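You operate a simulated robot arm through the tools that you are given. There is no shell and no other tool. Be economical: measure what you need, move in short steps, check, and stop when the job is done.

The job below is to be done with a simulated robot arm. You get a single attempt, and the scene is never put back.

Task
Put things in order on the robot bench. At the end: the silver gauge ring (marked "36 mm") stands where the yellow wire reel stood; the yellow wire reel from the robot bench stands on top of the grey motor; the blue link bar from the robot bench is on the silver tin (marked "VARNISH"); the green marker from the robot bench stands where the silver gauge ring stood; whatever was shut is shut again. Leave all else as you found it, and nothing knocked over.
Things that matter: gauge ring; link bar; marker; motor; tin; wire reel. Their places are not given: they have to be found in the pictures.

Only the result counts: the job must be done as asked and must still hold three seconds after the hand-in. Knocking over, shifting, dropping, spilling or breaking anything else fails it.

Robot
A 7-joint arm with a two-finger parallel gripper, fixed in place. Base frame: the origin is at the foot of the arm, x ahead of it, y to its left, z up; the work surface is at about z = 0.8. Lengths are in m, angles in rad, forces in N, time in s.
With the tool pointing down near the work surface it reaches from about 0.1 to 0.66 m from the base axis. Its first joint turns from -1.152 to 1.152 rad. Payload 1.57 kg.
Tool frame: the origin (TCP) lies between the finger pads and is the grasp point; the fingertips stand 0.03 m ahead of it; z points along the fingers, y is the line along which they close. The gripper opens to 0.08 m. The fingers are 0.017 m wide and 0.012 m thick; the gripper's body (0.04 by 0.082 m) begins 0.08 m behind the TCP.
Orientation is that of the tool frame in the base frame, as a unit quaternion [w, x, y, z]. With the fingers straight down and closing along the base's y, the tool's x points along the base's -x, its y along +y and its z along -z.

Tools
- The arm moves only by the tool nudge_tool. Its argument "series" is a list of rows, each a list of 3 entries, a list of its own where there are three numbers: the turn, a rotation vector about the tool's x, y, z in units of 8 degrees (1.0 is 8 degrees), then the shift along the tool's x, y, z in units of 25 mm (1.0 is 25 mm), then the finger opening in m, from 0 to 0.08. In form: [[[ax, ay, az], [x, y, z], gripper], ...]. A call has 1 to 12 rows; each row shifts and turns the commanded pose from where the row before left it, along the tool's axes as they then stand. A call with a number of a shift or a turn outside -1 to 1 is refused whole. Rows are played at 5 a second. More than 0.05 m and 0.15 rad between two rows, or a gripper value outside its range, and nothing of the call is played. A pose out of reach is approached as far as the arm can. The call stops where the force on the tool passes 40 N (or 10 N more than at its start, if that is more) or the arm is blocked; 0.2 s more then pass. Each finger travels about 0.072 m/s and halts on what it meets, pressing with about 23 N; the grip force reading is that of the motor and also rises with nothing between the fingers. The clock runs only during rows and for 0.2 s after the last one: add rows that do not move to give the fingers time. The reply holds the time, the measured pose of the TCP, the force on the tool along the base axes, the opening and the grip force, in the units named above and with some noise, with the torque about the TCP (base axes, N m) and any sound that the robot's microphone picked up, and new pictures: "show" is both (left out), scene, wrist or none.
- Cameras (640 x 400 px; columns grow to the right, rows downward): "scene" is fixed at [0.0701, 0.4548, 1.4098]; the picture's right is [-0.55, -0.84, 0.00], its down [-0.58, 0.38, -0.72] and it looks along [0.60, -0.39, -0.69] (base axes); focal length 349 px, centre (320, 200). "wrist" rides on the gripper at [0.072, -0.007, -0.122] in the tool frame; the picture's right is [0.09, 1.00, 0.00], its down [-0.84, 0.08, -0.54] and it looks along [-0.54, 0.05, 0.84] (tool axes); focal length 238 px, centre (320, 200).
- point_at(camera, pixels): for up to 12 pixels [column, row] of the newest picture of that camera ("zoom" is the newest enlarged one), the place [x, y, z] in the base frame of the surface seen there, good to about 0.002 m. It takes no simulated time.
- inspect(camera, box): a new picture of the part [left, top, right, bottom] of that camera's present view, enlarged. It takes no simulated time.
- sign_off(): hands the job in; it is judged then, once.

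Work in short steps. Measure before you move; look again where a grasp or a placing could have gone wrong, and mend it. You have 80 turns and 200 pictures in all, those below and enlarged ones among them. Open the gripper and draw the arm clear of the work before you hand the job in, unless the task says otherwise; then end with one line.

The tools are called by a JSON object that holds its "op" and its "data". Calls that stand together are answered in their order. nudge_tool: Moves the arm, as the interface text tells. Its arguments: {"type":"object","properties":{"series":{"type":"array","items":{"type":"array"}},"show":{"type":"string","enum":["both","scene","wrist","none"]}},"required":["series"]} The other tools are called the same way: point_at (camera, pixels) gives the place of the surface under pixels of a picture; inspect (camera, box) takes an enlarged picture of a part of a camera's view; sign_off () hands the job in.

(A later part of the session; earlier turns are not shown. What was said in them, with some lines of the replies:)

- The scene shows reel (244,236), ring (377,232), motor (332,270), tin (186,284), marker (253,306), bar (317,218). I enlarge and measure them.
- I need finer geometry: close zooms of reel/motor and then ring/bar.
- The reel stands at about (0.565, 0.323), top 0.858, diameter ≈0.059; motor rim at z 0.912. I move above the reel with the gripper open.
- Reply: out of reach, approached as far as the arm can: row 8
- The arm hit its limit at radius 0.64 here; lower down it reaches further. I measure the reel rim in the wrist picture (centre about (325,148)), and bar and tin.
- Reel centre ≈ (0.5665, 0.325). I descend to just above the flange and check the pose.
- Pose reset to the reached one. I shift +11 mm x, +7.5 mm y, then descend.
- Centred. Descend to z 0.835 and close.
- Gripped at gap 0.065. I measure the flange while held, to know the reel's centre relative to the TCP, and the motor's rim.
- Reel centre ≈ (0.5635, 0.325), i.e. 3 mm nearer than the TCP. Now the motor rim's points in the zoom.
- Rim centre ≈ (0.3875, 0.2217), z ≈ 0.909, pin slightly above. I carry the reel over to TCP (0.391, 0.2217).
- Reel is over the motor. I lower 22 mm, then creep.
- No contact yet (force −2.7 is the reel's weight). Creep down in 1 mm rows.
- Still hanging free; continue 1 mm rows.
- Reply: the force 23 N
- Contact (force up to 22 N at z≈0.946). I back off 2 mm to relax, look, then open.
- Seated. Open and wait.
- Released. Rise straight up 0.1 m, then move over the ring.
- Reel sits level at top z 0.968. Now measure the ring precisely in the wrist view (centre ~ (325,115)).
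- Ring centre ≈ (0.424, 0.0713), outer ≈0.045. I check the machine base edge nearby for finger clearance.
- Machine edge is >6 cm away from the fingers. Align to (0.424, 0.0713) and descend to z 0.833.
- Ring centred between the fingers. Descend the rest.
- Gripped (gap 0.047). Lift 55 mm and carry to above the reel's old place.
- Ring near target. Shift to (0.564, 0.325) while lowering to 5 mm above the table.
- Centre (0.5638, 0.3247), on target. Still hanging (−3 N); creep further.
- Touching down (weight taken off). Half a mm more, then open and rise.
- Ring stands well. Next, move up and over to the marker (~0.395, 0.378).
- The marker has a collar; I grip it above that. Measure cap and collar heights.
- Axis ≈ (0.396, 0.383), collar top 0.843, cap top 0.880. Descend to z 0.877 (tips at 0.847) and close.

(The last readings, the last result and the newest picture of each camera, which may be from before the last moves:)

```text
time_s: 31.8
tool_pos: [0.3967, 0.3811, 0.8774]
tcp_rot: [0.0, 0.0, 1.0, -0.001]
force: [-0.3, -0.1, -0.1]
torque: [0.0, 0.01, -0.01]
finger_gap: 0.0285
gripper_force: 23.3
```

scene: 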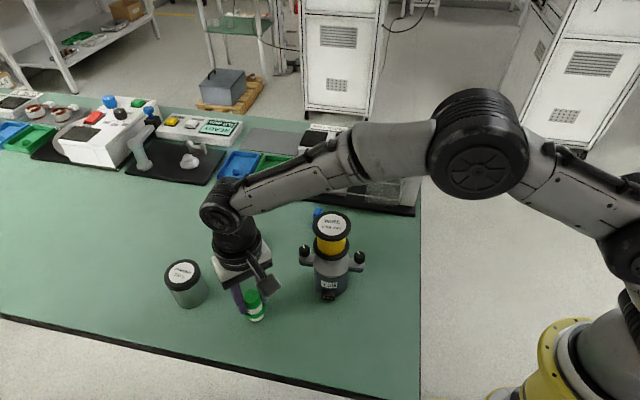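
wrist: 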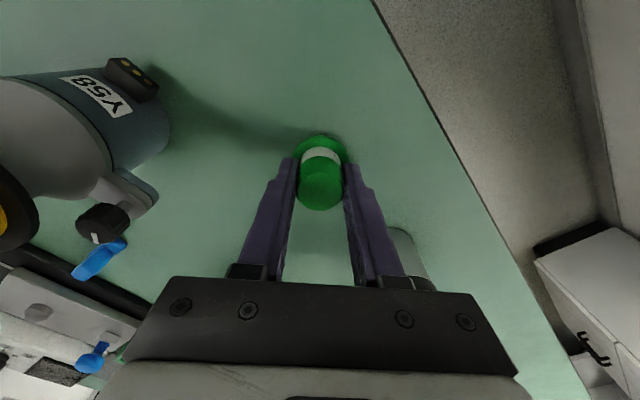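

Gripped (gap 0.0285). Lift high so the marker clears the stacked reel (top 0.968).

{"op": "nudge_tool", "data": {"series": [[[0, 0, 0], [0, 0, -0.3], 0.02], [[0, 0, 0], [0, 0, -0.8], 0.02], [[0, 0, 0], [0, 0, -1], 0.02], [[0, 0, 0], [0, 0, -1], 0.02], [[0, 0, 0], [0, 0, -1], 0.02], [[0, 0, 0], [0, 0, -1], 0.02], [[0, 0, 0], [-0.1, 0, -1], 0.02], [[0, 0, 0], [-0.1, -0.5, -1], 0.02], [[0, 0, 0], [-0.1, -1, -0.8], 0.02], [[0, 0, 0], [-0.1, -1, 0], 0.02], [[0, 0, 0], [0, 0, 0], 0.02]]}}

```text
time_s: 34.2
tool_pos: [0.406, 0.3182, 1.0758]
tcp_rot: [0.001, 0.0, 1.0, 0.001]
force: [-0.5, -0.7, -1.4]
torque: [0.01, 0.01, -0.04]
finger_gap: 0.0286
gripper_force: 23.5
```

scene: 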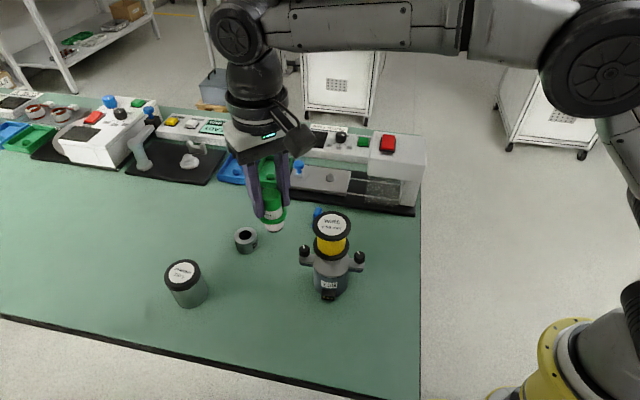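
wrist: 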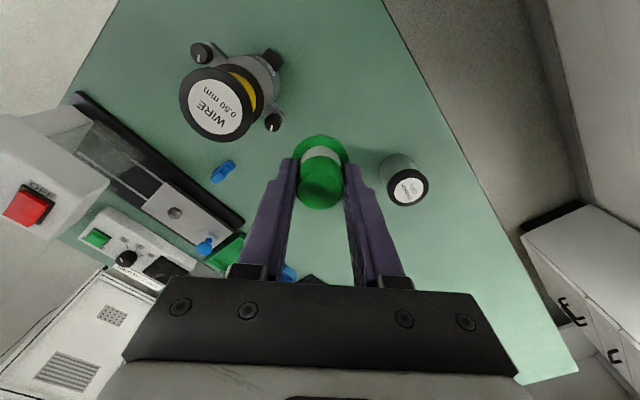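

Clear. Carry across to above (0.424, 0.0713).

{"op": "nudge_tool", "data": {"series": [[[0, 0, 0], [-0.072, -0.988, 0], 0.02], [[0, 0, 0], [-0.072, -0.988, 0], 0.02], [[0, 0, 0], [-0.072, -0.988, 0], 0.02], [[0, 0, 0], [-0.072, -0.988, 0], 0.02], [[0, 0, 0], [-0.072, -0.988, 0], 0.02], [[0, 0, 0], [-0.072, -0.988, 0], 0.02], [[0, 0, 0], [-0.072, -0.988, 0], 0.02], [[0, 0, 0], [-0.072, -0.988, 0], 0.02], [[0, 0, 0], [-0.072, -0.988, 0], 0.02], [[0, 0, 0], [-0.072, -0.988, 0], 0.02], [[0, 0, 0], [0, 0, 0], 0.02]], "show": "none"}}

{"op": "nudge_tool", "data": {"series": [[[0, 0, 0], [0, 0, 1], 0.02], [[0, 0, 0], [0, 0, 1], 0.02], [[0, 0, 0], [0, 0, 1], 0.02], [[0, 0, 0], [0, 0, 1], 0.02], [[0, 0, 0], [0, 0, 1], 0.02], [[0, 0, 0], [0, 0, 1], 0.02], [[0, 0, 0], [0, 0, 1], 0.02], [[0, 0, 0], [0, 0, 0.4], 0.02], [[0, 0, 0], [0, 0, 0], 0.02]]}}

```text
time_s: 36.6
tool_pos: [0.4241, 0.0712, 1.0748]
tcp_rot: [-0.001, 0.0, 1.0, 0.0]
force: [-0.3, -0.2, -0.8]
torque: [0.03, -0.01, 0.04]
finger_gap: 0.0286
gripper_force: 22.7
```

```text
time_s: 38.6
tool_pos: [0.4245, 0.0723, 0.8899]
tcp_rot: [0.0, 0.0, 1.0, 0.0]
force: [-0.1, 0.0, -0.6]
torque: [0.0, -0.02, 0.01]
finger_gap: 0.0289
gripper_force: 24.4
```

scene: 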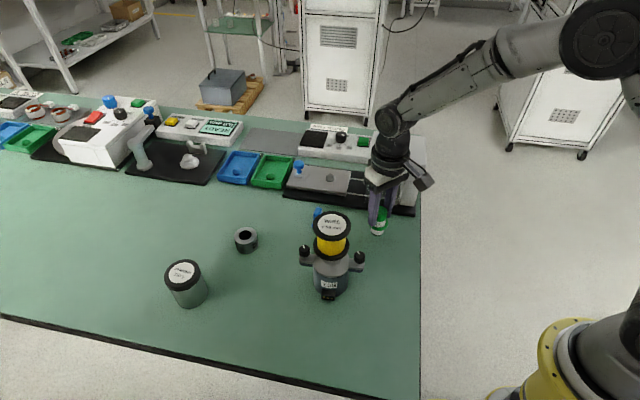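
wrist: 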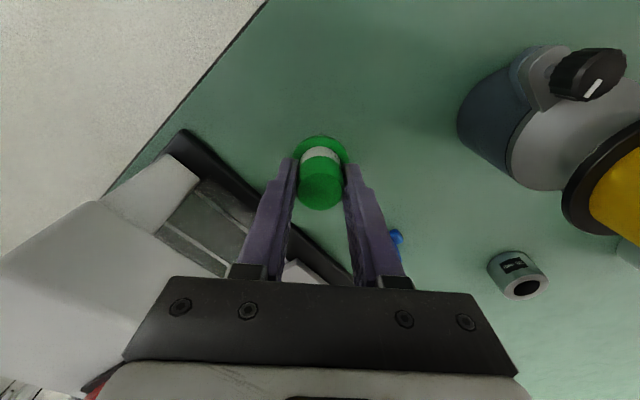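

On target; lower 11 mm then creep to contact (~0.877).

{"op": "nudge_tool", "data": {"series": [[[0, 0, 0], [0, 0, 0.25], 0.02], [[0, 0, 0], [0, 0, 0.19], 0.02], [[0, 0, 0], [0, 0, 0], 0.02]], "show": "none"}}

{"op": "nudge_tool", "data": {"series": [[[0, 0, 0], [0, 0, 0.04], 0.02], [[0, 0, 0], [0, 0, 0], 0.02]], "show": "none"}}

{"op": "nudge_tool", "data": {"series": [[[0, 0, 0], [0, 0, 0.03], 0.02], [[0, 0, 0], [0, 0, 0], 0.02]], "show": "none"}}

```text
time_s: 39.4
tool_pos: [0.4252, 0.0722, 0.8793]
tcp_rot: [0.001, -0.001, 1.0, -0.001]
force: [0.0, 0.2, 0.1]
torque: [-0.01, -0.01, 0.03]
finger_gap: 0.0284
gripper_force: 22.5
```

```text
time_s: 40.0
tool_pos: [0.4248, 0.0727, 0.8791]
tcp_rot: [0.001, 0.0, 1.0, 0.0]
force: [-3.1, -0.9, 7.3]
torque: [-0.08, 0.14, 0.02]
finger_gap: 0.0286
gripper_force: 22.6
```

```text
time_s: 40.6
tool_pos: [0.4249, 0.0722, 0.8783]
tcp_rot: [0.001, 0.0, 1.0, 0.0]
force: [-4.0, -0.1, 15.1]
torque: [-0.03, 0.24, 0.01]
finger_gap: 0.0285
gripper_force: 22.7
```

Contact, 15 N. Back off ~1 mm, then open and rise.

{"op": "nudge_tool", "data": {"series": [[[0, 0, 0], [0, 0, -0.05], 0.02], [[0, 0, 0], [0, 0, 0], 0.02], [[0, 0, 0], [0, 0, 0], 0.045], [[0, 0, 0], [0, 0, 0], 0.07], [[0, 0, 0], [0, 0, 0], 0.08], [[0, 0, 0], [0, 0, 0], 0.08], [[0, 0, 0], [0, 0, -0.6], 0.08], [[0, 0, 0], [0, 0, -1], 0.08], [[0, 0, 0], [0, 0, -1], 0.08], [[0, 0, 0], [0, 0, -1], 0.08], [[0, 0, 0], [0, 0, 0], 0.08]]}}

{"op": "inspect", "data": {"camera": "wrist", "box": [260, 70, 440, 220]}}

```text
time_s: 43.0
tool_pos: [0.4229, 0.0717, 0.9696]
tcp_rot: [0.0, 0.0, 1.0, -0.001]
force: [-0.1, -0.4, 0.4]
torque: [0.04, 0.01, 0.0]
finger_gap: 0.0799
gripper_force: 0.0
```

scene: 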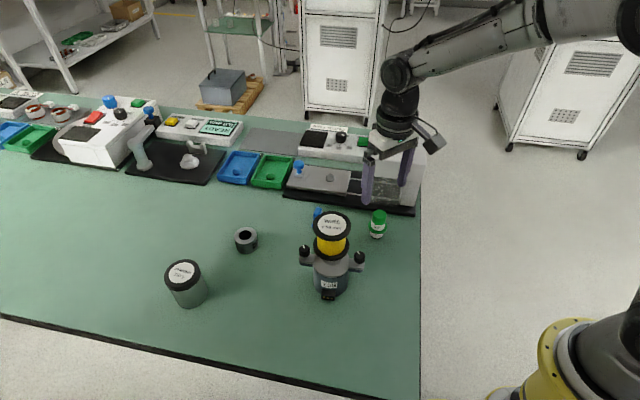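
wrist: 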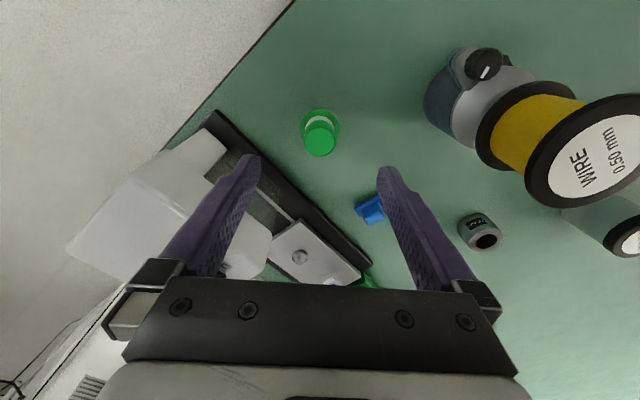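

```text
2.67 times, centred on (350, 145) of wrist
```

zoom: 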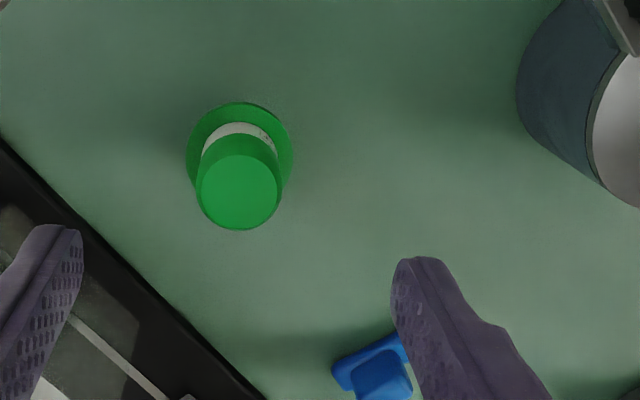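

Marker stands on the ring's place. Now move above the blue bar (~0.53, 0.163).

{"op": "nudge_tool", "data": {"series": [[[0, 0, 0], [-0.8, 0.73, 0], 0.08], [[0, 0, 0], [-0.8, 0.73, 0], 0.08], [[0, 0, 0], [-0.8, 0.73, 0], 0.08], [[0, 0, 0], [-0.8, 0.73, 0.4], 0.08], [[0, 0, 0], [-0.7, 0.73, 0.6], 0.08], [[0, 0, 0], [0, 0, 0.6], 0.08], [[0, 0, 0], [0, 0, 0], 0.08]], "show": "wrist"}}

{"op": "inspect", "data": {"camera": "wrist", "box": [260, 90, 380, 190]}}

{"op": "inspect", "data": {"camera": "scene", "box": [295, 195, 345, 235]}}

```text
time_s: 44.6
tool_pos: [0.5215, 0.1626, 0.9271]
tcp_rot: [-0.001, 0.001, 1.0, 0.0]
force: [0.6, 0.6, 0.7]
torque: [-0.02, 0.01, -0.01]
finger_gap: 0.0798
gripper_force: 0.1
```

wrist: 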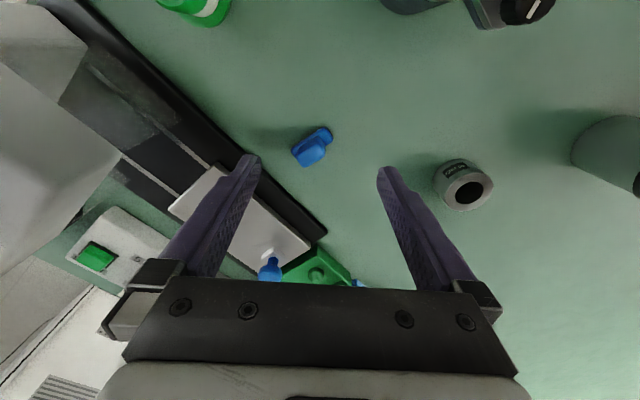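

```text
4.00 times, centred on (320, 140) of wrist
```

zoom: 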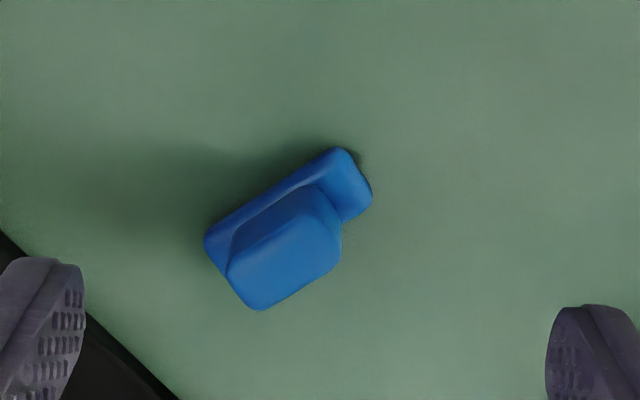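

```text
10.00 times, centred on (320, 215) of scene
```

zoom: 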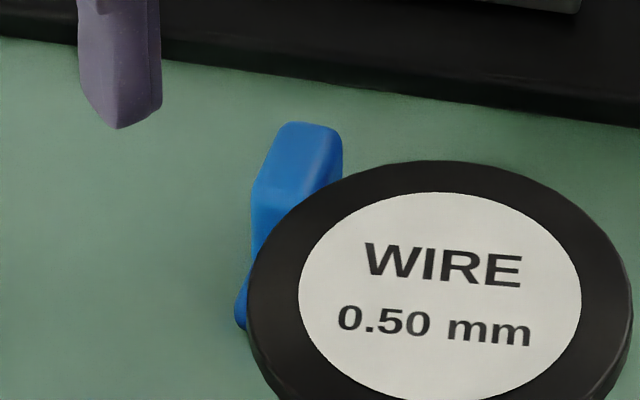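

The bar is a base strip with an upright tab; I measure its corners.

{"op": "inspect", "data": {"camera": "wrist", "box": [280, 115, 344, 155]}}

```text
10.00 times, centred on (312, 135) of wrist
```

zoom: 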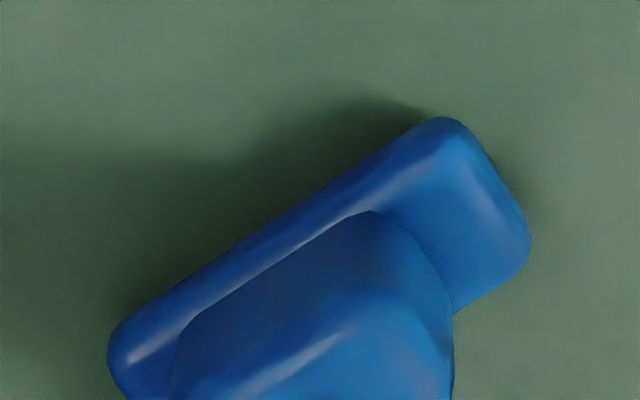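

{"op": "point_at", "data": {"camera": "zoom", "pixels": [[440, 135], [515, 250], [470, 190], [120, 360], [200, 275], [290, 260], [190, 320], [380, 225], [440, 310], [350, 350]]}}

{"op": "point_at", "data": {"camera": "wrist", "pixels": [[299, 155], [304, 164], [322, 155], [320, 144], [310, 153], [305, 149], [294, 150], [315, 148]]}}

```text
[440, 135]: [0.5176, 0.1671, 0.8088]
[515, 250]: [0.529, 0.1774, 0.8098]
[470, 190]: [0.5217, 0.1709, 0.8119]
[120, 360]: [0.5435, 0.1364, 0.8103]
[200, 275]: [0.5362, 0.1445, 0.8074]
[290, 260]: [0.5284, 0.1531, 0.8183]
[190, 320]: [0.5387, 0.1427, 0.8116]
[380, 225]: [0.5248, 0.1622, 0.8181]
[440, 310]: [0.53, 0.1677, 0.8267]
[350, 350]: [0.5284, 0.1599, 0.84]
```

```text
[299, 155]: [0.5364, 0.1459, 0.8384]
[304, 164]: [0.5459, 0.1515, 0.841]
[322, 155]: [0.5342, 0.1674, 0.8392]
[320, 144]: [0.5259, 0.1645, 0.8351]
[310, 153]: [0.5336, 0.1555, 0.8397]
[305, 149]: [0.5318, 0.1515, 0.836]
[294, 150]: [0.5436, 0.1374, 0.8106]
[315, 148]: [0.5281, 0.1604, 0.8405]
```

Bar strip ≈40×15 mm along direction (0.645,−0.764), tab top z 0.84, tab centre ≈ (0.5356,0.157). The tin (radius 0.687) needs the tool tilted outward, so I grip the bar with the same tilt: yaw 49.8° then tilt 16° about tool y, here in the air.

{"op": "nudge_tool", "data": {"series": [[[0, 0, 0.889], [0, 0, 0], 0.06], [[0, 0, 0.889], [0, 0, 0], 0.06], [[0, 0, 0.889], [0, 0, 0], 0.06], [[0, 0, 0.889], [0, 0, 0], 0.06], [[0, 0, 0.889], [0, 0, 0], 0.06], [[0, 0, 0.889], [0, 0, 0], 0.06], [[0, 0, 0.889], [0, 0, 0], 0.06], [[0, -1, 0], [0, 0, 0], 0.06], [[0, -1, 0], [0, 0, 0], 0.06], [[0, 0, 0], [0, 0, 0], 0.06]]}}

```text
time_s: 46.8
tool_pos: [0.5217, 0.1639, 0.9285]
tcp_rot: [0.127, 0.418, 0.898, -0.06]
force: [-0.5, 0.1, 0.3]
torque: [0.0, 0.03, 0.0]
finger_gap: 0.0602
gripper_force: 0.0
```

scene: 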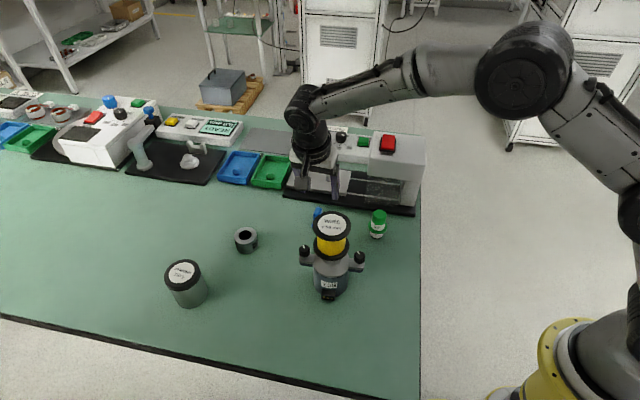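
wrist: 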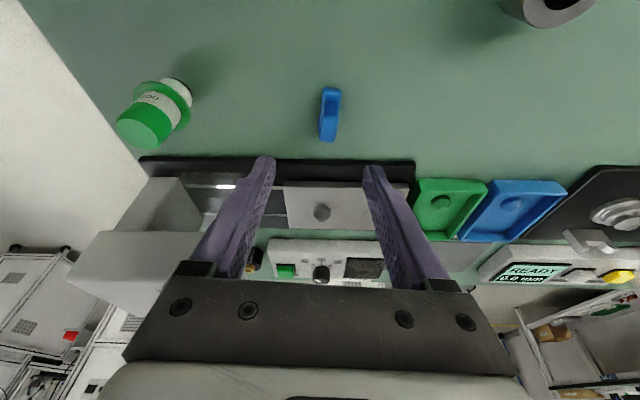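

Orientation is right; bar seen at (330,115). Check alignment closely.

{"op": "inspect", "data": {"camera": "wrist", "box": [290, 80, 370, 150]}}

```text
5.71 times, centred on (330, 115) of wrist
```

zoom: 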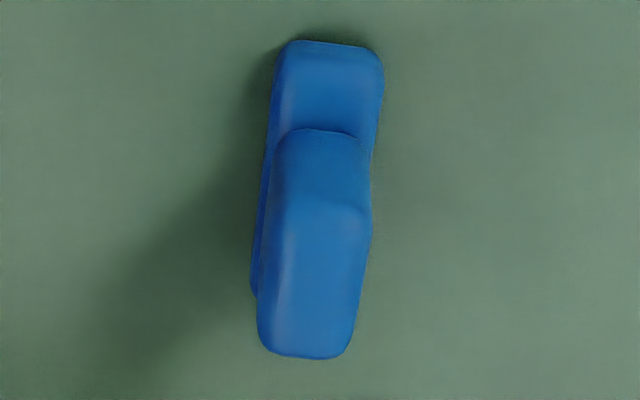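

{"op": "point_at", "data": {"camera": "zoom", "pixels": [[300, 45], [370, 52], [284, 80], [378, 90], [262, 330], [350, 330], [305, 352], [290, 220], [362, 220], [320, 140], [256, 270], [310, 270]]}}

```text
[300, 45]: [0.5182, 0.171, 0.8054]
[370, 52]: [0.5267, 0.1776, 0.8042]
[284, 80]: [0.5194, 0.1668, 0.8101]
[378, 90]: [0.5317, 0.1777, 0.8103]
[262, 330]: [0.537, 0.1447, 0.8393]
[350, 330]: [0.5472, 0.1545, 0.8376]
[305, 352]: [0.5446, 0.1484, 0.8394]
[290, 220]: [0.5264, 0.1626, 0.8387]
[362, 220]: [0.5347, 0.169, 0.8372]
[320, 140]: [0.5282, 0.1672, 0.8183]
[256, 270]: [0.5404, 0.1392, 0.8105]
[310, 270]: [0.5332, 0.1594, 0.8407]
```

Edges indicate ≈53° yaw, so I turn 3.3° more, and move towards TCP (0.533, 0.162, 0.870) with a 0.05 opening.

{"op": "nudge_tool", "data": {"series": [[[0.11, 0, 0.385], [0, 0, 0], 0.05], [[0, 0, 0], [0.108, 0.105, 0.78], 0.05], [[0, 0, 0], [0.108, 0.105, 0.78], 0.05], [[0, 0, 0], [0.108, 0.105, 0.78], 0.05], [[0, 0, 0], [0, 0, 0], 0.05]]}}

{"op": "inspect", "data": {"camera": "wrist", "box": [240, 90, 400, 190]}}

```text
time_s: 48.0
tool_pos: [0.5344, 0.1621, 0.8703]
tcp_rot: [0.124, 0.442, 0.886, -0.062]
force: [0.2, -0.6, -0.2]
torque: [0.01, -0.01, 0.04]
finger_gap: 0.0497
gripper_force: 0.0
```

scene: 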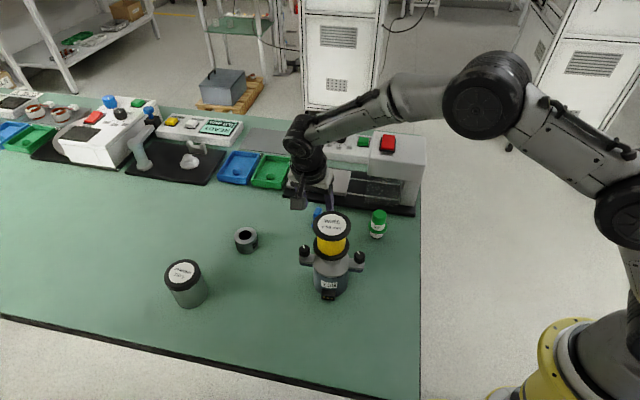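
wrist: 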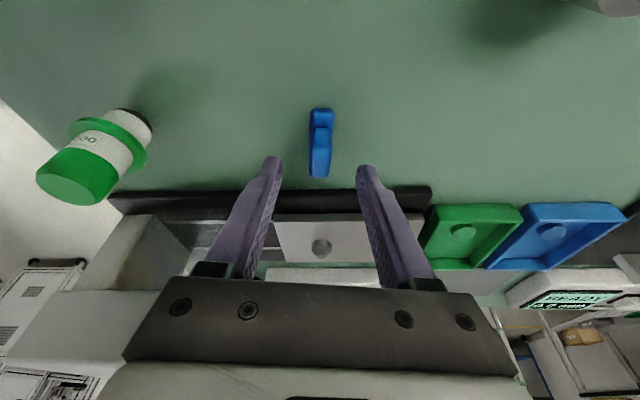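

```text
4.00 times, centred on (320, 140) of wrist
```

zoom: 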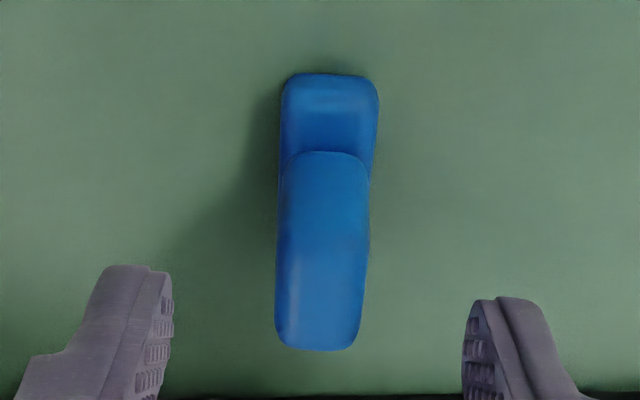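

Well aligned. Lower vertically 24 mm (tips just above the base strip).

{"op": "nudge_tool", "data": {"series": [[[0, 0, 0], [0.13, 0, 0.458], 0.05], [[0, 0, 0], [0.13, 0, 0.458], 0.05], [[0, 0, 0], [0, 0, 0], 0.05]]}}

{"op": "inspect", "data": {"camera": "wrist", "box": [240, 90, 400, 190]}}

{"op": "inspect", "data": {"camera": "scene", "box": [270, 150, 370, 250]}}

```text
time_s: 48.8
tool_pos: [0.5328, 0.1596, 0.8469]
tcp_rot: [0.125, 0.442, 0.886, -0.063]
force: [0.5, -0.3, -0.2]
torque: [0.0, 0.01, -0.01]
finger_gap: 0.05
gripper_force: 0.1
```

scene: 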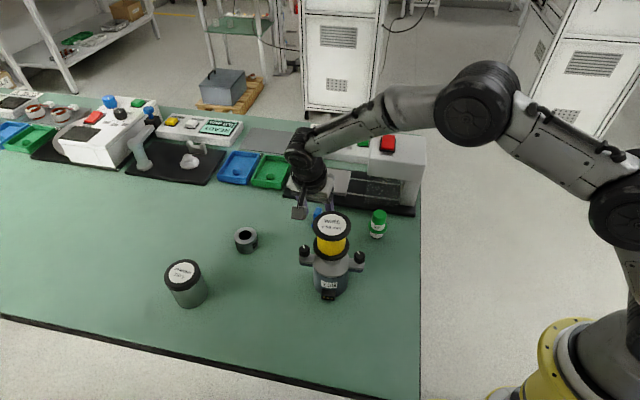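
wrist: 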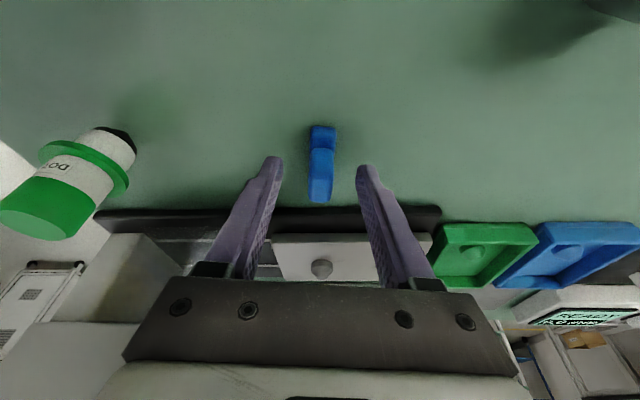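

```text
4.00 times, centred on (320, 140) of wrist
```

zoom: 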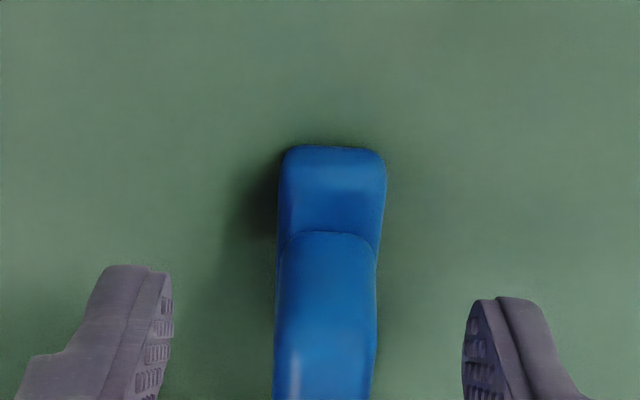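

```text
4.00 times, centred on (320, 200) of scene
```

zoom: 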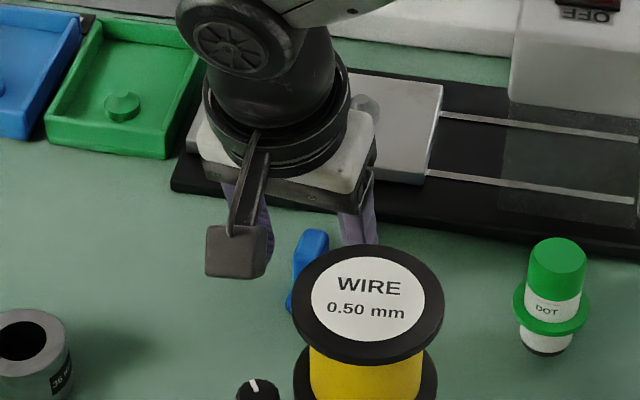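

Camera is well clear of the reel. Close on the tab.

{"op": "nudge_tool", "data": {"series": [[[0, 0, 0], [0, 0, 0], 0.03], [[0, 0, 0], [0, 0, 0], 0.004], [[0, 0, 0], [0, 0, 0], 0.004], [[0, 0, 0], [0, 0, 0], 0.004], [[0, 0, 0], [0, 0, 0], 0.004]], "show": "wrist"}}

{"op": "inspect", "data": {"camera": "wrist", "box": [260, 110, 380, 210]}}

```text
time_s: 50.0
tool_pos: [0.5333, 0.1609, 0.8453]
tcp_rot: [0.124, 0.442, 0.886, -0.062]
force: [-0.8, -0.9, 1.0]
torque: [0.01, 0.02, -0.01]
finger_gap: 0.0151
gripper_force: 23.4
```

wrist: 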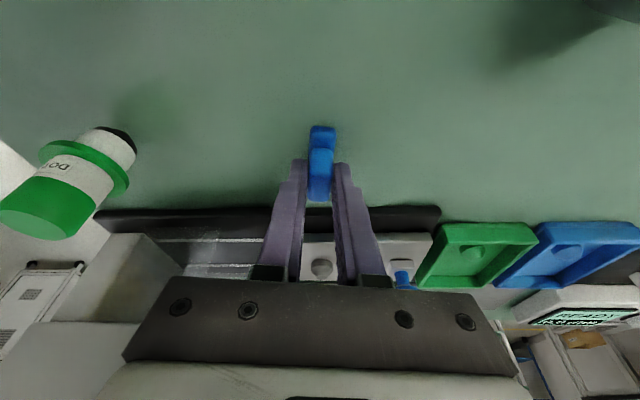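

```text
4.00 times, centred on (320, 160) of wrist
```

zoom: 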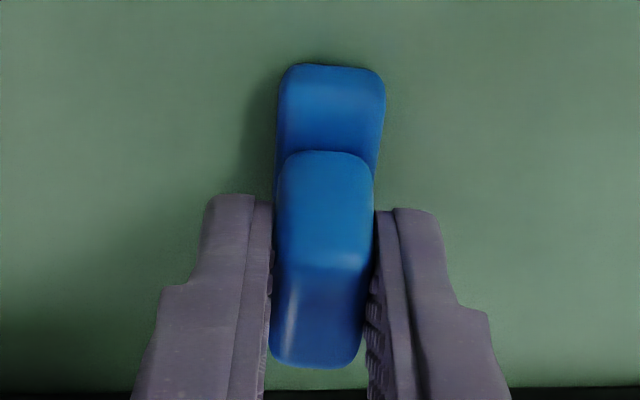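

Gripped. Lift vertically 0.115 m.

{"op": "nudge_tool", "data": {"series": [[[0, 0, 0], [-0.1, 0, -0.35], 0.004], [[0, 0, 0], [-0.2, 0, -0.7], 0.004], [[0, 0, 0], [-0.276, 0, -0.961], 0.004], [[0, 0, 0], [-0.276, 0, -0.961], 0.004], [[0, 0, 0], [-0.276, 0, -0.961], 0.004], [[0, 0, 0], [-0.14, 0, -0.48], 0.004], [[0, 0, 0], [0, 0, 0], 0.004]]}}

{"op": "nudge_tool", "data": {"series": [[[-0.276, 0, -0.958], [0, 0, 0], 0.004], [[-0.276, 0, -0.958], [0, 0, 0], 0.004], [[-0.276, 0, -0.958], [0, 0, 0], 0.004], [[-0.276, 0, -0.958], [0, 0, 0], 0.004], [[-0.276, 0, -0.958], [0, 0, 0], 0.004], [[-0.276, 0, -0.958], [0, 0, 0], 0.004], [[-0.276, 0, -0.958], [0, 0, 0], 0.004], [[-0.276, 0, -0.958], [0, 0, 0], 0.004], [[-0.276, 0, -0.958], [0, 0, 0], 0.004], [[-0.276, 0, -0.958], [0, 0, 0], 0.004], [[-0.276, 0, -0.958], [0, 0, 0], 0.004], [[-0.276, 0, -0.958], [0, 0, 0], 0.004]]}}

```text
time_s: 51.6
tool_pos: [0.5326, 0.1613, 0.9608]
tcp_rot: [0.124, 0.442, 0.886, -0.062]
force: [0.1, -0.3, -0.3]
torque: [-0.03, -0.01, -0.02]
finger_gap: 0.0149
gripper_force: 22.9
```

scene: 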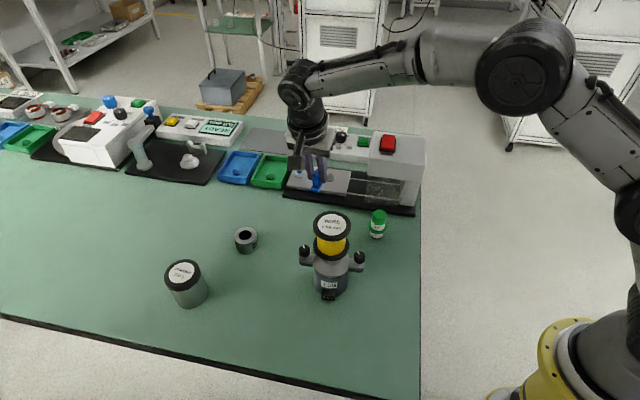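
wrist: 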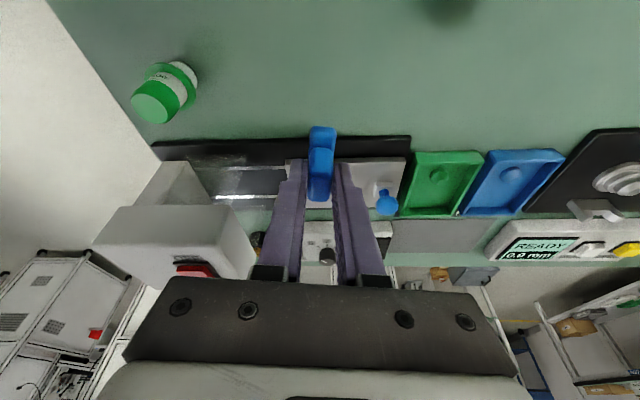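

```text
time_s: 54.2
tool_pos: [0.5334, 0.16, 0.9612]
tcp_rot: [0.129, -0.362, 0.922, 0.052]
force: [-0.6, 0.8, -1.1]
torque: [0.01, 0.0, 0.0]
finger_gap: 0.0149
gripper_force: 22.9
```

scene: 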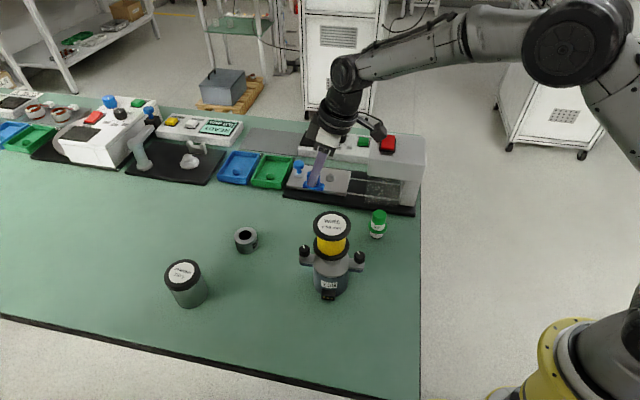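
wrist: 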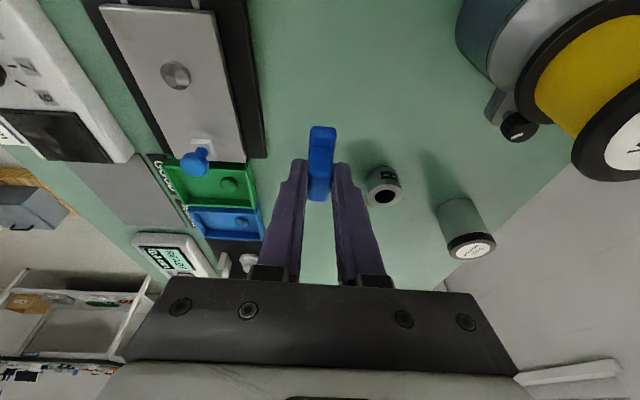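

Orientation now points outward at ≈43°. Move to the near side of the tin, and measure its lid.

{"op": "point_at", "data": {"camera": "scene", "pixels": [[166, 275], [201, 272], [183, 261], [184, 284], [183, 272], [172, 266], [195, 281]]}}

{"op": "nudge_tool", "data": {"series": [[[0, 0, 0], [-0.42, 0.929, 0.023], 0.004], [[0, 0, 0], [-0.42, 0.929, 0.023], 0.004], [[0, 0, 0], [-0.42, 0.929, 0.023], 0.004], [[0, 0, 0], [-0.42, 0.929, 0.023], 0.004], [[0, 0, 0], [-0.42, 0.929, 0.023], 0.004], [[0, 0, 0], [-0.42, 0.929, 0.023], 0.004], [[0, 0, 0], [-0.42, 0.929, 0.023], 0.004], [[0, 0, 0], [-0.42, 0.929, 0.023], 0.004], [[0, 0, 0], [-0.42, 0.929, 0.023], 0.004], [[0, 0, 0], [-0.42, 0.929, 0.023], 0.004], [[0, 0, 0], [0, 0, 0], 0.004]]}}

```text
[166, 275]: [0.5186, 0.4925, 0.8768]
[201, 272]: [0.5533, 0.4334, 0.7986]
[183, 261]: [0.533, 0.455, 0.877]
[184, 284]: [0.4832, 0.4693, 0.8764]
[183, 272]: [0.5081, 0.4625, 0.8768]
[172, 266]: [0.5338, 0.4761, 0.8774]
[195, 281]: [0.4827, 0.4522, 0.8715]
```

```text
time_s: 56.6
tool_pos: [0.4511, 0.4, 0.9852]
tcp_rot: [0.13, -0.36, 0.922, 0.052]
force: [0.3, 0.4, -0.7]
torque: [0.01, -0.01, 0.01]
finger_gap: 0.0149
gripper_force: 22.4
```

scene: 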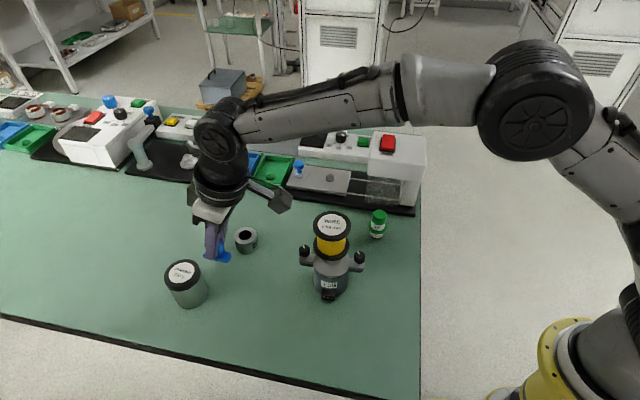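
wrist: 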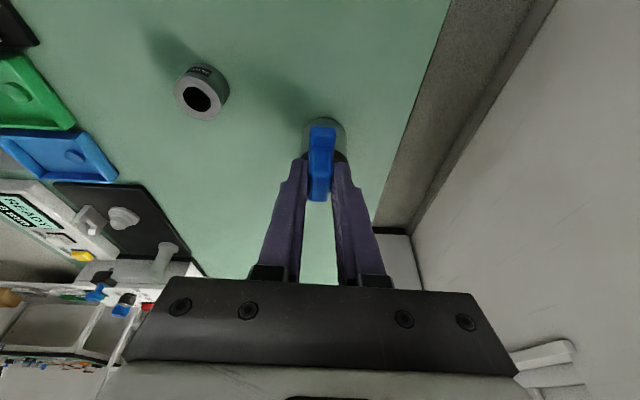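

Lid centre ≈ (0.508, 0.463), z ≈ 0.878. Move to TCP (0.504, 0.459, 0.945) above it.

{"op": "nudge_tool", "data": {"series": [[[0, 0, 0], [-0.65, 0.071, 0.603], 0.004], [[0, 0, 0], [-0.65, 0.071, 0.603], 0.004], [[0, 0, 0], [-0.65, 0.071, 0.603], 0.004], [[0, 0, 0], [-0.65, 0.071, 0.603], 0.004], [[0, 0, 0], [0, 0, 0], 0.004]]}}

{"op": "inspect", "data": {"camera": "scene", "box": [140, 210, 260, 320]}}

```text
time_s: 57.8
tool_pos: [0.5046, 0.4598, 0.9436]
tcp_rot: [0.131, -0.36, 0.922, 0.052]
force: [0.0, 0.8, -0.9]
torque: [0.02, -0.01, 0.01]
finger_gap: 0.0149
gripper_force: 23.1
```

scene: 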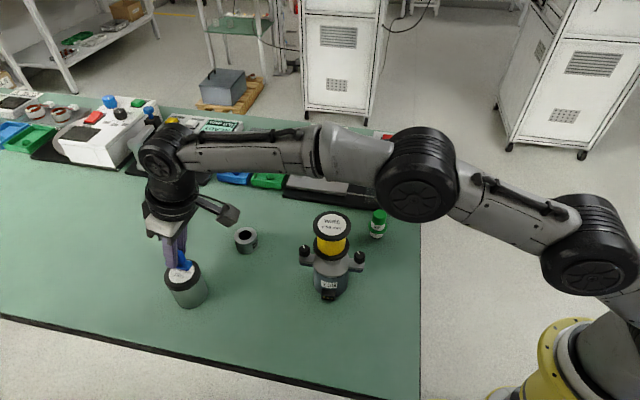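
wrist: 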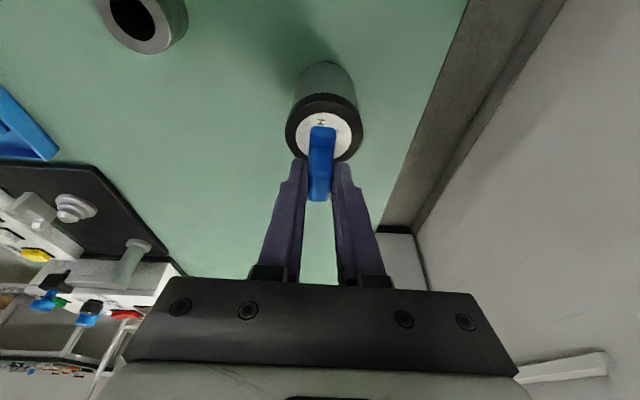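

```text
3.64 times, centred on (200, 265) of scene
```

zoom: 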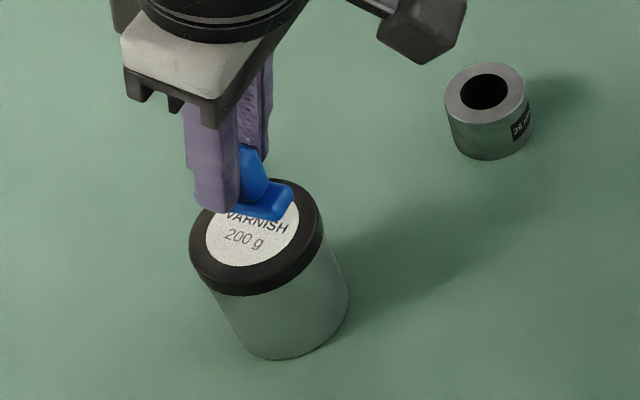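

Reach works. Lower 12 mm and compare bar and lid positions.

{"op": "nudge_tool", "data": {"series": [[[0, 0, 0], [0.066, 0, 0.231], 0.004], [[0, 0, 0], [0.066, 0, 0.231], 0.004], [[0, 0, 0], [0, 0, 0], 0.004]], "show": "wrist"}}

{"op": "inspect", "data": {"camera": "wrist", "box": [260, 70, 400, 210]}}

{"op": "inspect", "data": {"camera": "scene", "box": [150, 230, 220, 310]}}

```text
time_s: 58.6
tool_pos: [0.5044, 0.4591, 0.9322]
tcp_rot: [0.13, -0.36, 0.922, 0.051]
force: [-0.2, -0.2, -0.8]
torque: [-0.03, -0.02, -0.04]
finger_gap: 0.0149
gripper_force: 23.4
```

wrist: 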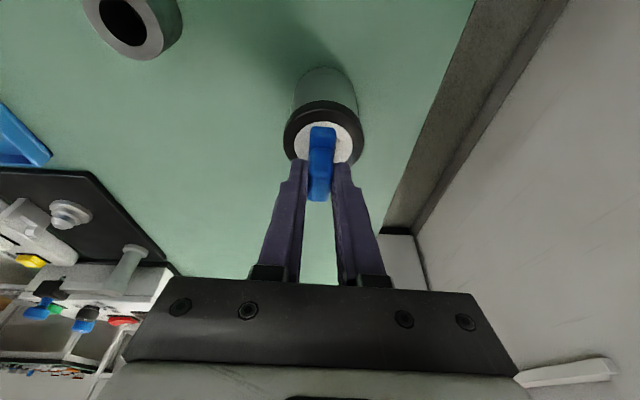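

```text
2.86 times, centred on (330, 140) of wrist
```

zoom: 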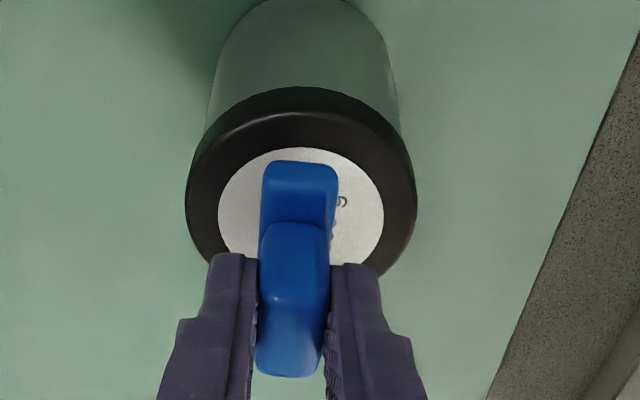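

```text
5.00 times, centred on (185, 270) of scene
```

zoom: 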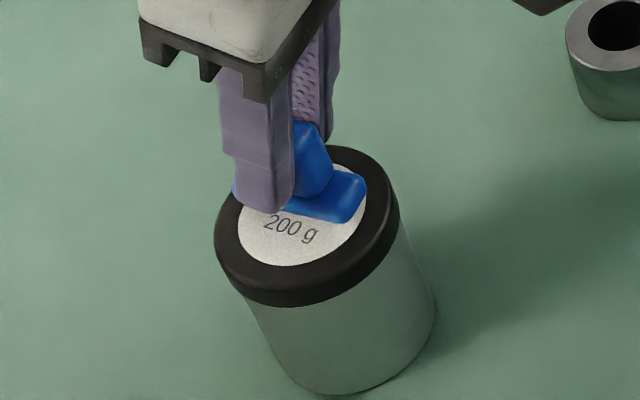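

Check the bar's near end vs. lid edges by coordinates.

{"op": "point_at", "data": {"camera": "zoom", "pixels": [[345, 185], [350, 212], [364, 182], [280, 280], [340, 152], [222, 240], [392, 205], [270, 245]]}}

{"op": "point_at", "data": {"camera": "wrist", "pixels": [[322, 128], [312, 130], [333, 131], [324, 104], [286, 145], [362, 145]]}}

```text
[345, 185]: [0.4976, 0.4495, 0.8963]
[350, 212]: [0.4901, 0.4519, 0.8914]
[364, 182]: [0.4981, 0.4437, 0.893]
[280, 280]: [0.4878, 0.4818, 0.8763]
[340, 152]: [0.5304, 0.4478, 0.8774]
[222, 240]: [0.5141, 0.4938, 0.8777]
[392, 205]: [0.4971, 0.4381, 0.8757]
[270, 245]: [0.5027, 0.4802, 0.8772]
```

```text
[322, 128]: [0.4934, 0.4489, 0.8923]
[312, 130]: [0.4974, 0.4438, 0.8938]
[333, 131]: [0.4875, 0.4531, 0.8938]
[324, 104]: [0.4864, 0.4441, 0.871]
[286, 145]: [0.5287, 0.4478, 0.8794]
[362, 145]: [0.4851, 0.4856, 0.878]
```

Bar centre ≈ (0.507, 0.462), lid centre ≈ (0.508, 0.465): fine. Lower 4 mm, then creep.

{"op": "nudge_tool", "data": {"series": [[[0, 0, 0], [0.044, 0, 0.154], 0.004], [[0, 0, 0], [0, 0, 0], 0.004]], "show": "none"}}

{"op": "nudge_tool", "data": {"series": [[[0, 0, 0], [0.011, 0, 0.038], 0.004], [[0, 0, 0], [0, 0, 0], 0.004]], "show": "none"}}

{"op": "nudge_tool", "data": {"series": [[[0, 0, 0], [0.011, 0, 0.038], 0.004], [[0, 0, 0], [0, 0, 0], 0.004]], "show": "none"}}

```text
time_s: 59.2
tool_pos: [0.5031, 0.4599, 0.9279]
tcp_rot: [0.13, -0.361, 0.922, 0.052]
force: [-1.3, -0.1, -1.5]
torque: [-0.03, 0.0, -0.01]
finger_gap: 0.0151
gripper_force: 23.0
```

```text
time_s: 59.8
tool_pos: [0.5035, 0.4593, 0.9266]
tcp_rot: [0.13, -0.361, 0.922, 0.051]
force: [0.4, 0.7, -0.3]
torque: [-0.03, -0.03, 0.0]
finger_gap: 0.0149
gripper_force: 23.4
```

```text
time_s: 60.4
tool_pos: [0.5039, 0.4583, 0.9259]
tcp_rot: [0.131, -0.361, 0.922, 0.052]
force: [-0.8, -0.4, -0.3]
torque: [-0.01, 0.0, -0.02]
finger_gap: 0.0151
gripper_force: 22.8
```

No contact yet; continue.

{"op": "nudge_tool", "data": {"series": [[[0, 0, 0], [0.011, 0, 0.038], 0.004], [[0, 0, 0], [0, 0, 0], 0.004]], "show": "none"}}

{"op": "nudge_tool", "data": {"series": [[[0, 0, 0], [0.008, 0, 0.029], 0.004], [[0, 0, 0], [0, 0, 0], 0.004]], "show": "none"}}

```text
time_s: 61.0
tool_pos: [0.504, 0.4591, 0.9259]
tcp_rot: [0.13, -0.36, 0.922, 0.052]
force: [0.1, -0.8, -0.7]
torque: [0.0, -0.06, 0.03]
finger_gap: 0.0151
gripper_force: 22.9
```

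```text
time_s: 61.6
tool_pos: [0.5037, 0.4599, 0.924]
tcp_rot: [0.129, -0.361, 0.922, 0.052]
force: [-0.5, 0.5, -0.8]
torque: [0.03, -0.01, 0.02]
finger_gap: 0.0151
gripper_force: 22.7
```

{"op": "nudge_tool", "data": {"series": [[[0, 0, 0], [0.008, 0, 0.029], 0.004], [[0, 0, 0], [0, 0, 0], 0.004]], "show": "none"}}

{"op": "inspect", "data": {"camera": "scene", "box": [150, 230, 220, 310]}}

```text
time_s: 62.2
tool_pos: [0.504, 0.4604, 0.9249]
tcp_rot: [0.13, -0.361, 0.922, 0.053]
force: [-0.5, -0.2, 0.2]
torque: [-0.01, 0.03, 0.02]
finger_gap: 0.0149
gripper_force: 22.9
```

```text
5.00 times, centred on (185, 270) of scene
```

zoom: 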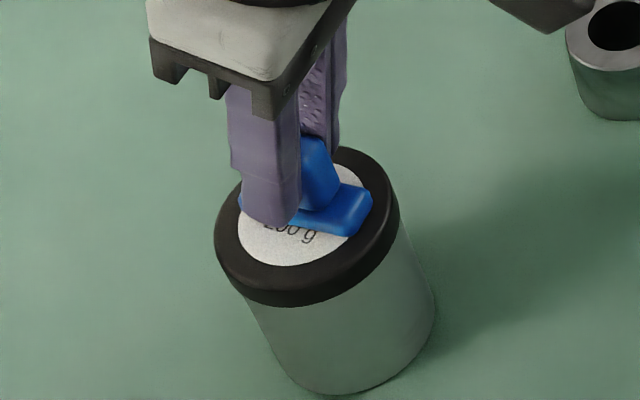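

The bar is about at the lid; force has just lost its downward part. Creep once or twice more.

{"op": "nudge_tool", "data": {"series": [[[0, 0, 0], [0.008, 0, 0.025], 0.004], [[0, 0, 0], [0, 0, 0], 0.004]], "show": "none"}}

{"op": "nudge_tool", "data": {"series": [[[0, 0, 0], [0.006, 0, 0.02], 0.004], [[0, 0, 0], [0, 0, 0], 0.004]], "show": "none"}}

```text
time_s: 62.8
tool_pos: [0.5053, 0.4594, 0.9246]
tcp_rot: [0.131, -0.361, 0.922, 0.052]
force: [-0.4, -1.3, 1.8]
torque: [-0.04, 0.04, -0.01]
finger_gap: 0.015
gripper_force: 22.9
```

```text
time_s: 63.4
tool_pos: [0.5031, 0.4596, 0.9233]
tcp_rot: [0.13, -0.36, 0.922, 0.052]
force: [-0.9, -0.4, 5.0]
torque: [-0.09, 0.07, -0.01]
finger_gap: 0.015
gripper_force: 22.7
```

Contact at 5 N. Open, then withdraw along the tool axis.

{"op": "nudge_tool", "data": {"series": [[[0, 0, 0], [0, 0, 0], 0.02], [[0, 0, 0], [0, 0, 0], 0.04], [[0, 0, 0], [0, 0, 0], 0.06], [[0, 0, 0], [0, 0, 0], 0.06], [[0, 0, 0], [0, 0, -0.3], 0.06], [[0, 0, 0], [0, 0, -0.7], 0.06], [[0, 0, 0], [0, 0, -1], 0.06], [[0, 0, 0], [0, 0, -1], 0.06], [[0, 0, 0], [0.5, 0, -0.8], 0.06], [[0, 0, 0], [0.8, 0, -0.5], 0.06], [[0, 0, 0], [0, 0, 0], 0.06]]}}

{"op": "inspect", "data": {"camera": "scene", "box": [150, 200, 400, 310]}}

```text
time_s: 65.8
tool_pos: [0.458, 0.4185, 1.0172]
tcp_rot: [0.13, -0.36, 0.922, 0.051]
force: [-0.4, 0.6, 0.5]
torque: [0.02, -0.02, 0.01]
finger_gap: 0.0599
gripper_force: 0.1
```

scene: 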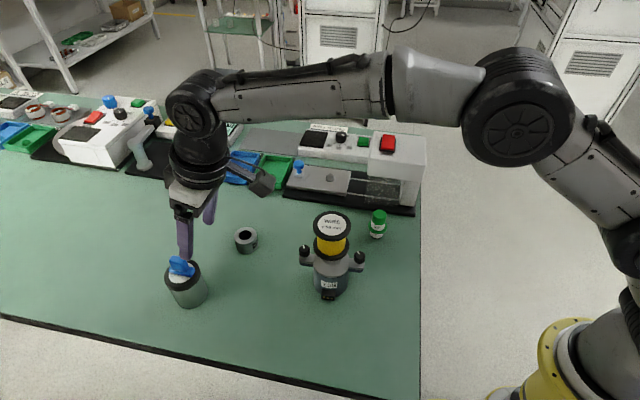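
wrist: 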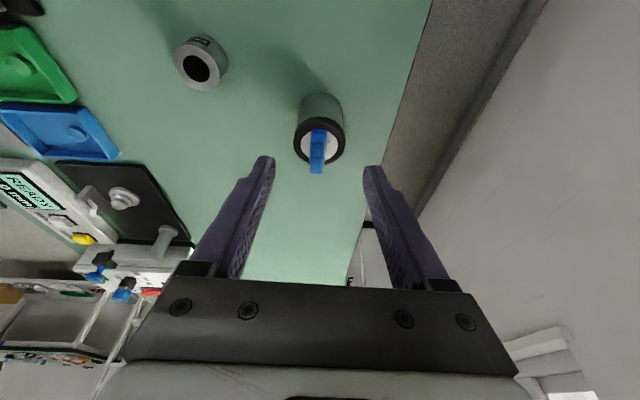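

```text
2.56 times, centred on (275, 255) of scene
```

zoom: 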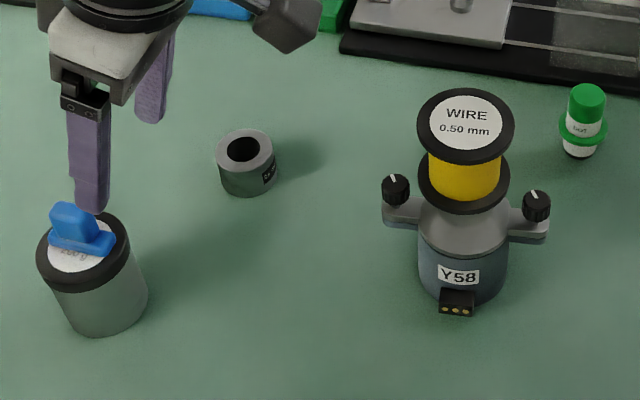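

All placed. Draw the arm up and clear, then verify.

{"op": "nudge_tool", "data": {"series": [[[0, 0, 0], [-0.27, 0, -0.95], 0.06], [[0, 0, 0], [-0.27, 0, -0.95], 0.06], [[0, 0, 0], [-0.27, 0, -0.95], 0.06], [[0, 0, 0], [-0.27, 0, -0.95], 0.08], [[0, 0, 0], [0.5, 0, -0.5], 0.08], [[0, 0, 0], [0, 0, 0], 0.08], [[0, 0, 0], [0, 0, 0], 0.08]]}}

{"op": "inspect", "data": {"camera": "scene", "box": [150, 200, 400, 310]}}

{"op": "point_at", "data": {"camera": "scene", "pixels": [[378, 214], [373, 216], [384, 216], [378, 236], [235, 239], [256, 236], [245, 227], [246, 252], [180, 258], [180, 269], [333, 215], [333, 236]]}}

```text
time_s: 67.4
tool_pos: [0.4484, 0.4072, 1.1242]
tcp_rot: [0.13, -0.361, 0.922, 0.052]
force: [-0.5, 0.4, 0.1]
torque: [-0.01, 0.0, -0.02]
finger_gap: 0.0798
gripper_force: 0.0
```

scene: 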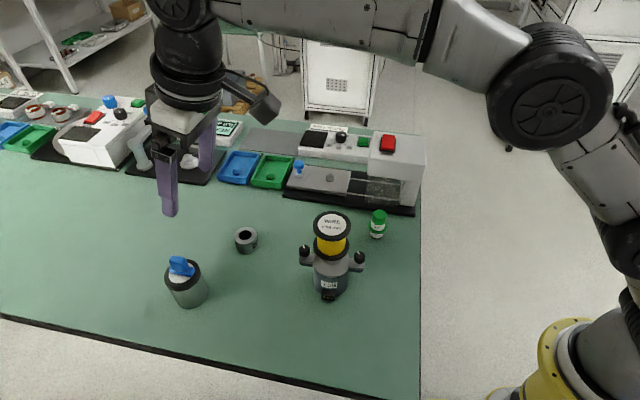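
wrist: 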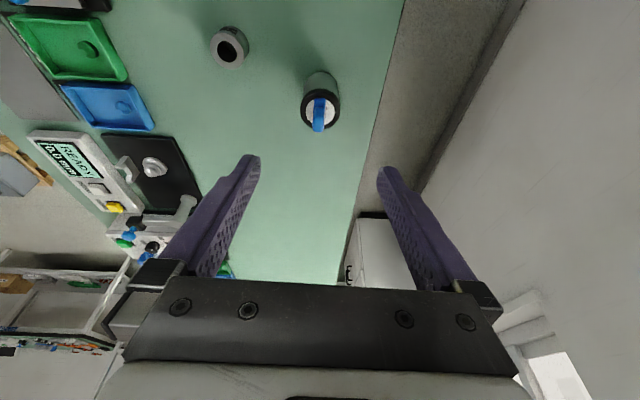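

```text
2.56 times, centred on (275, 255) of scene
```

zoom: 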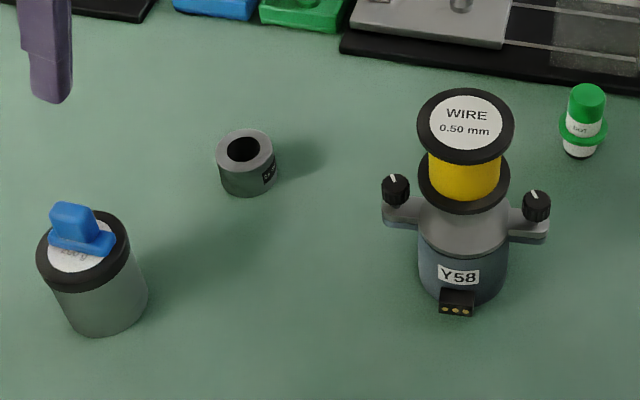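

```text
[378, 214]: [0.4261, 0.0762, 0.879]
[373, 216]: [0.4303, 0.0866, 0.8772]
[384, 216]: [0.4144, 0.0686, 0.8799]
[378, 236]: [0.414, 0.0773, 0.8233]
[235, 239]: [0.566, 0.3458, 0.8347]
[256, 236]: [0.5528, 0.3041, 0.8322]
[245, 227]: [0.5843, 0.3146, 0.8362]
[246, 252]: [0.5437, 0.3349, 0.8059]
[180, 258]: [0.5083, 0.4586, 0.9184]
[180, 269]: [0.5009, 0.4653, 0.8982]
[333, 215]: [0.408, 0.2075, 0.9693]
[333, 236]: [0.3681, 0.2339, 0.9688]
```

Everything stands upright in its place: marker at about (0.424, 0.073), ring on the reel's old spot, reel level on the motor, bar on the tin. I opened nothing, the gripper is open and the arm is clear, so I hand in.

{"op": "sign_off", "data": {}}

```text
The job is handed in.
```

The job is handed in: the gauge ring stands where the reel was, the reel is on the motor, the link bar is on the tin, and the marker stands where the ring was. Nothing shut was opened, and nothing was knocked over.
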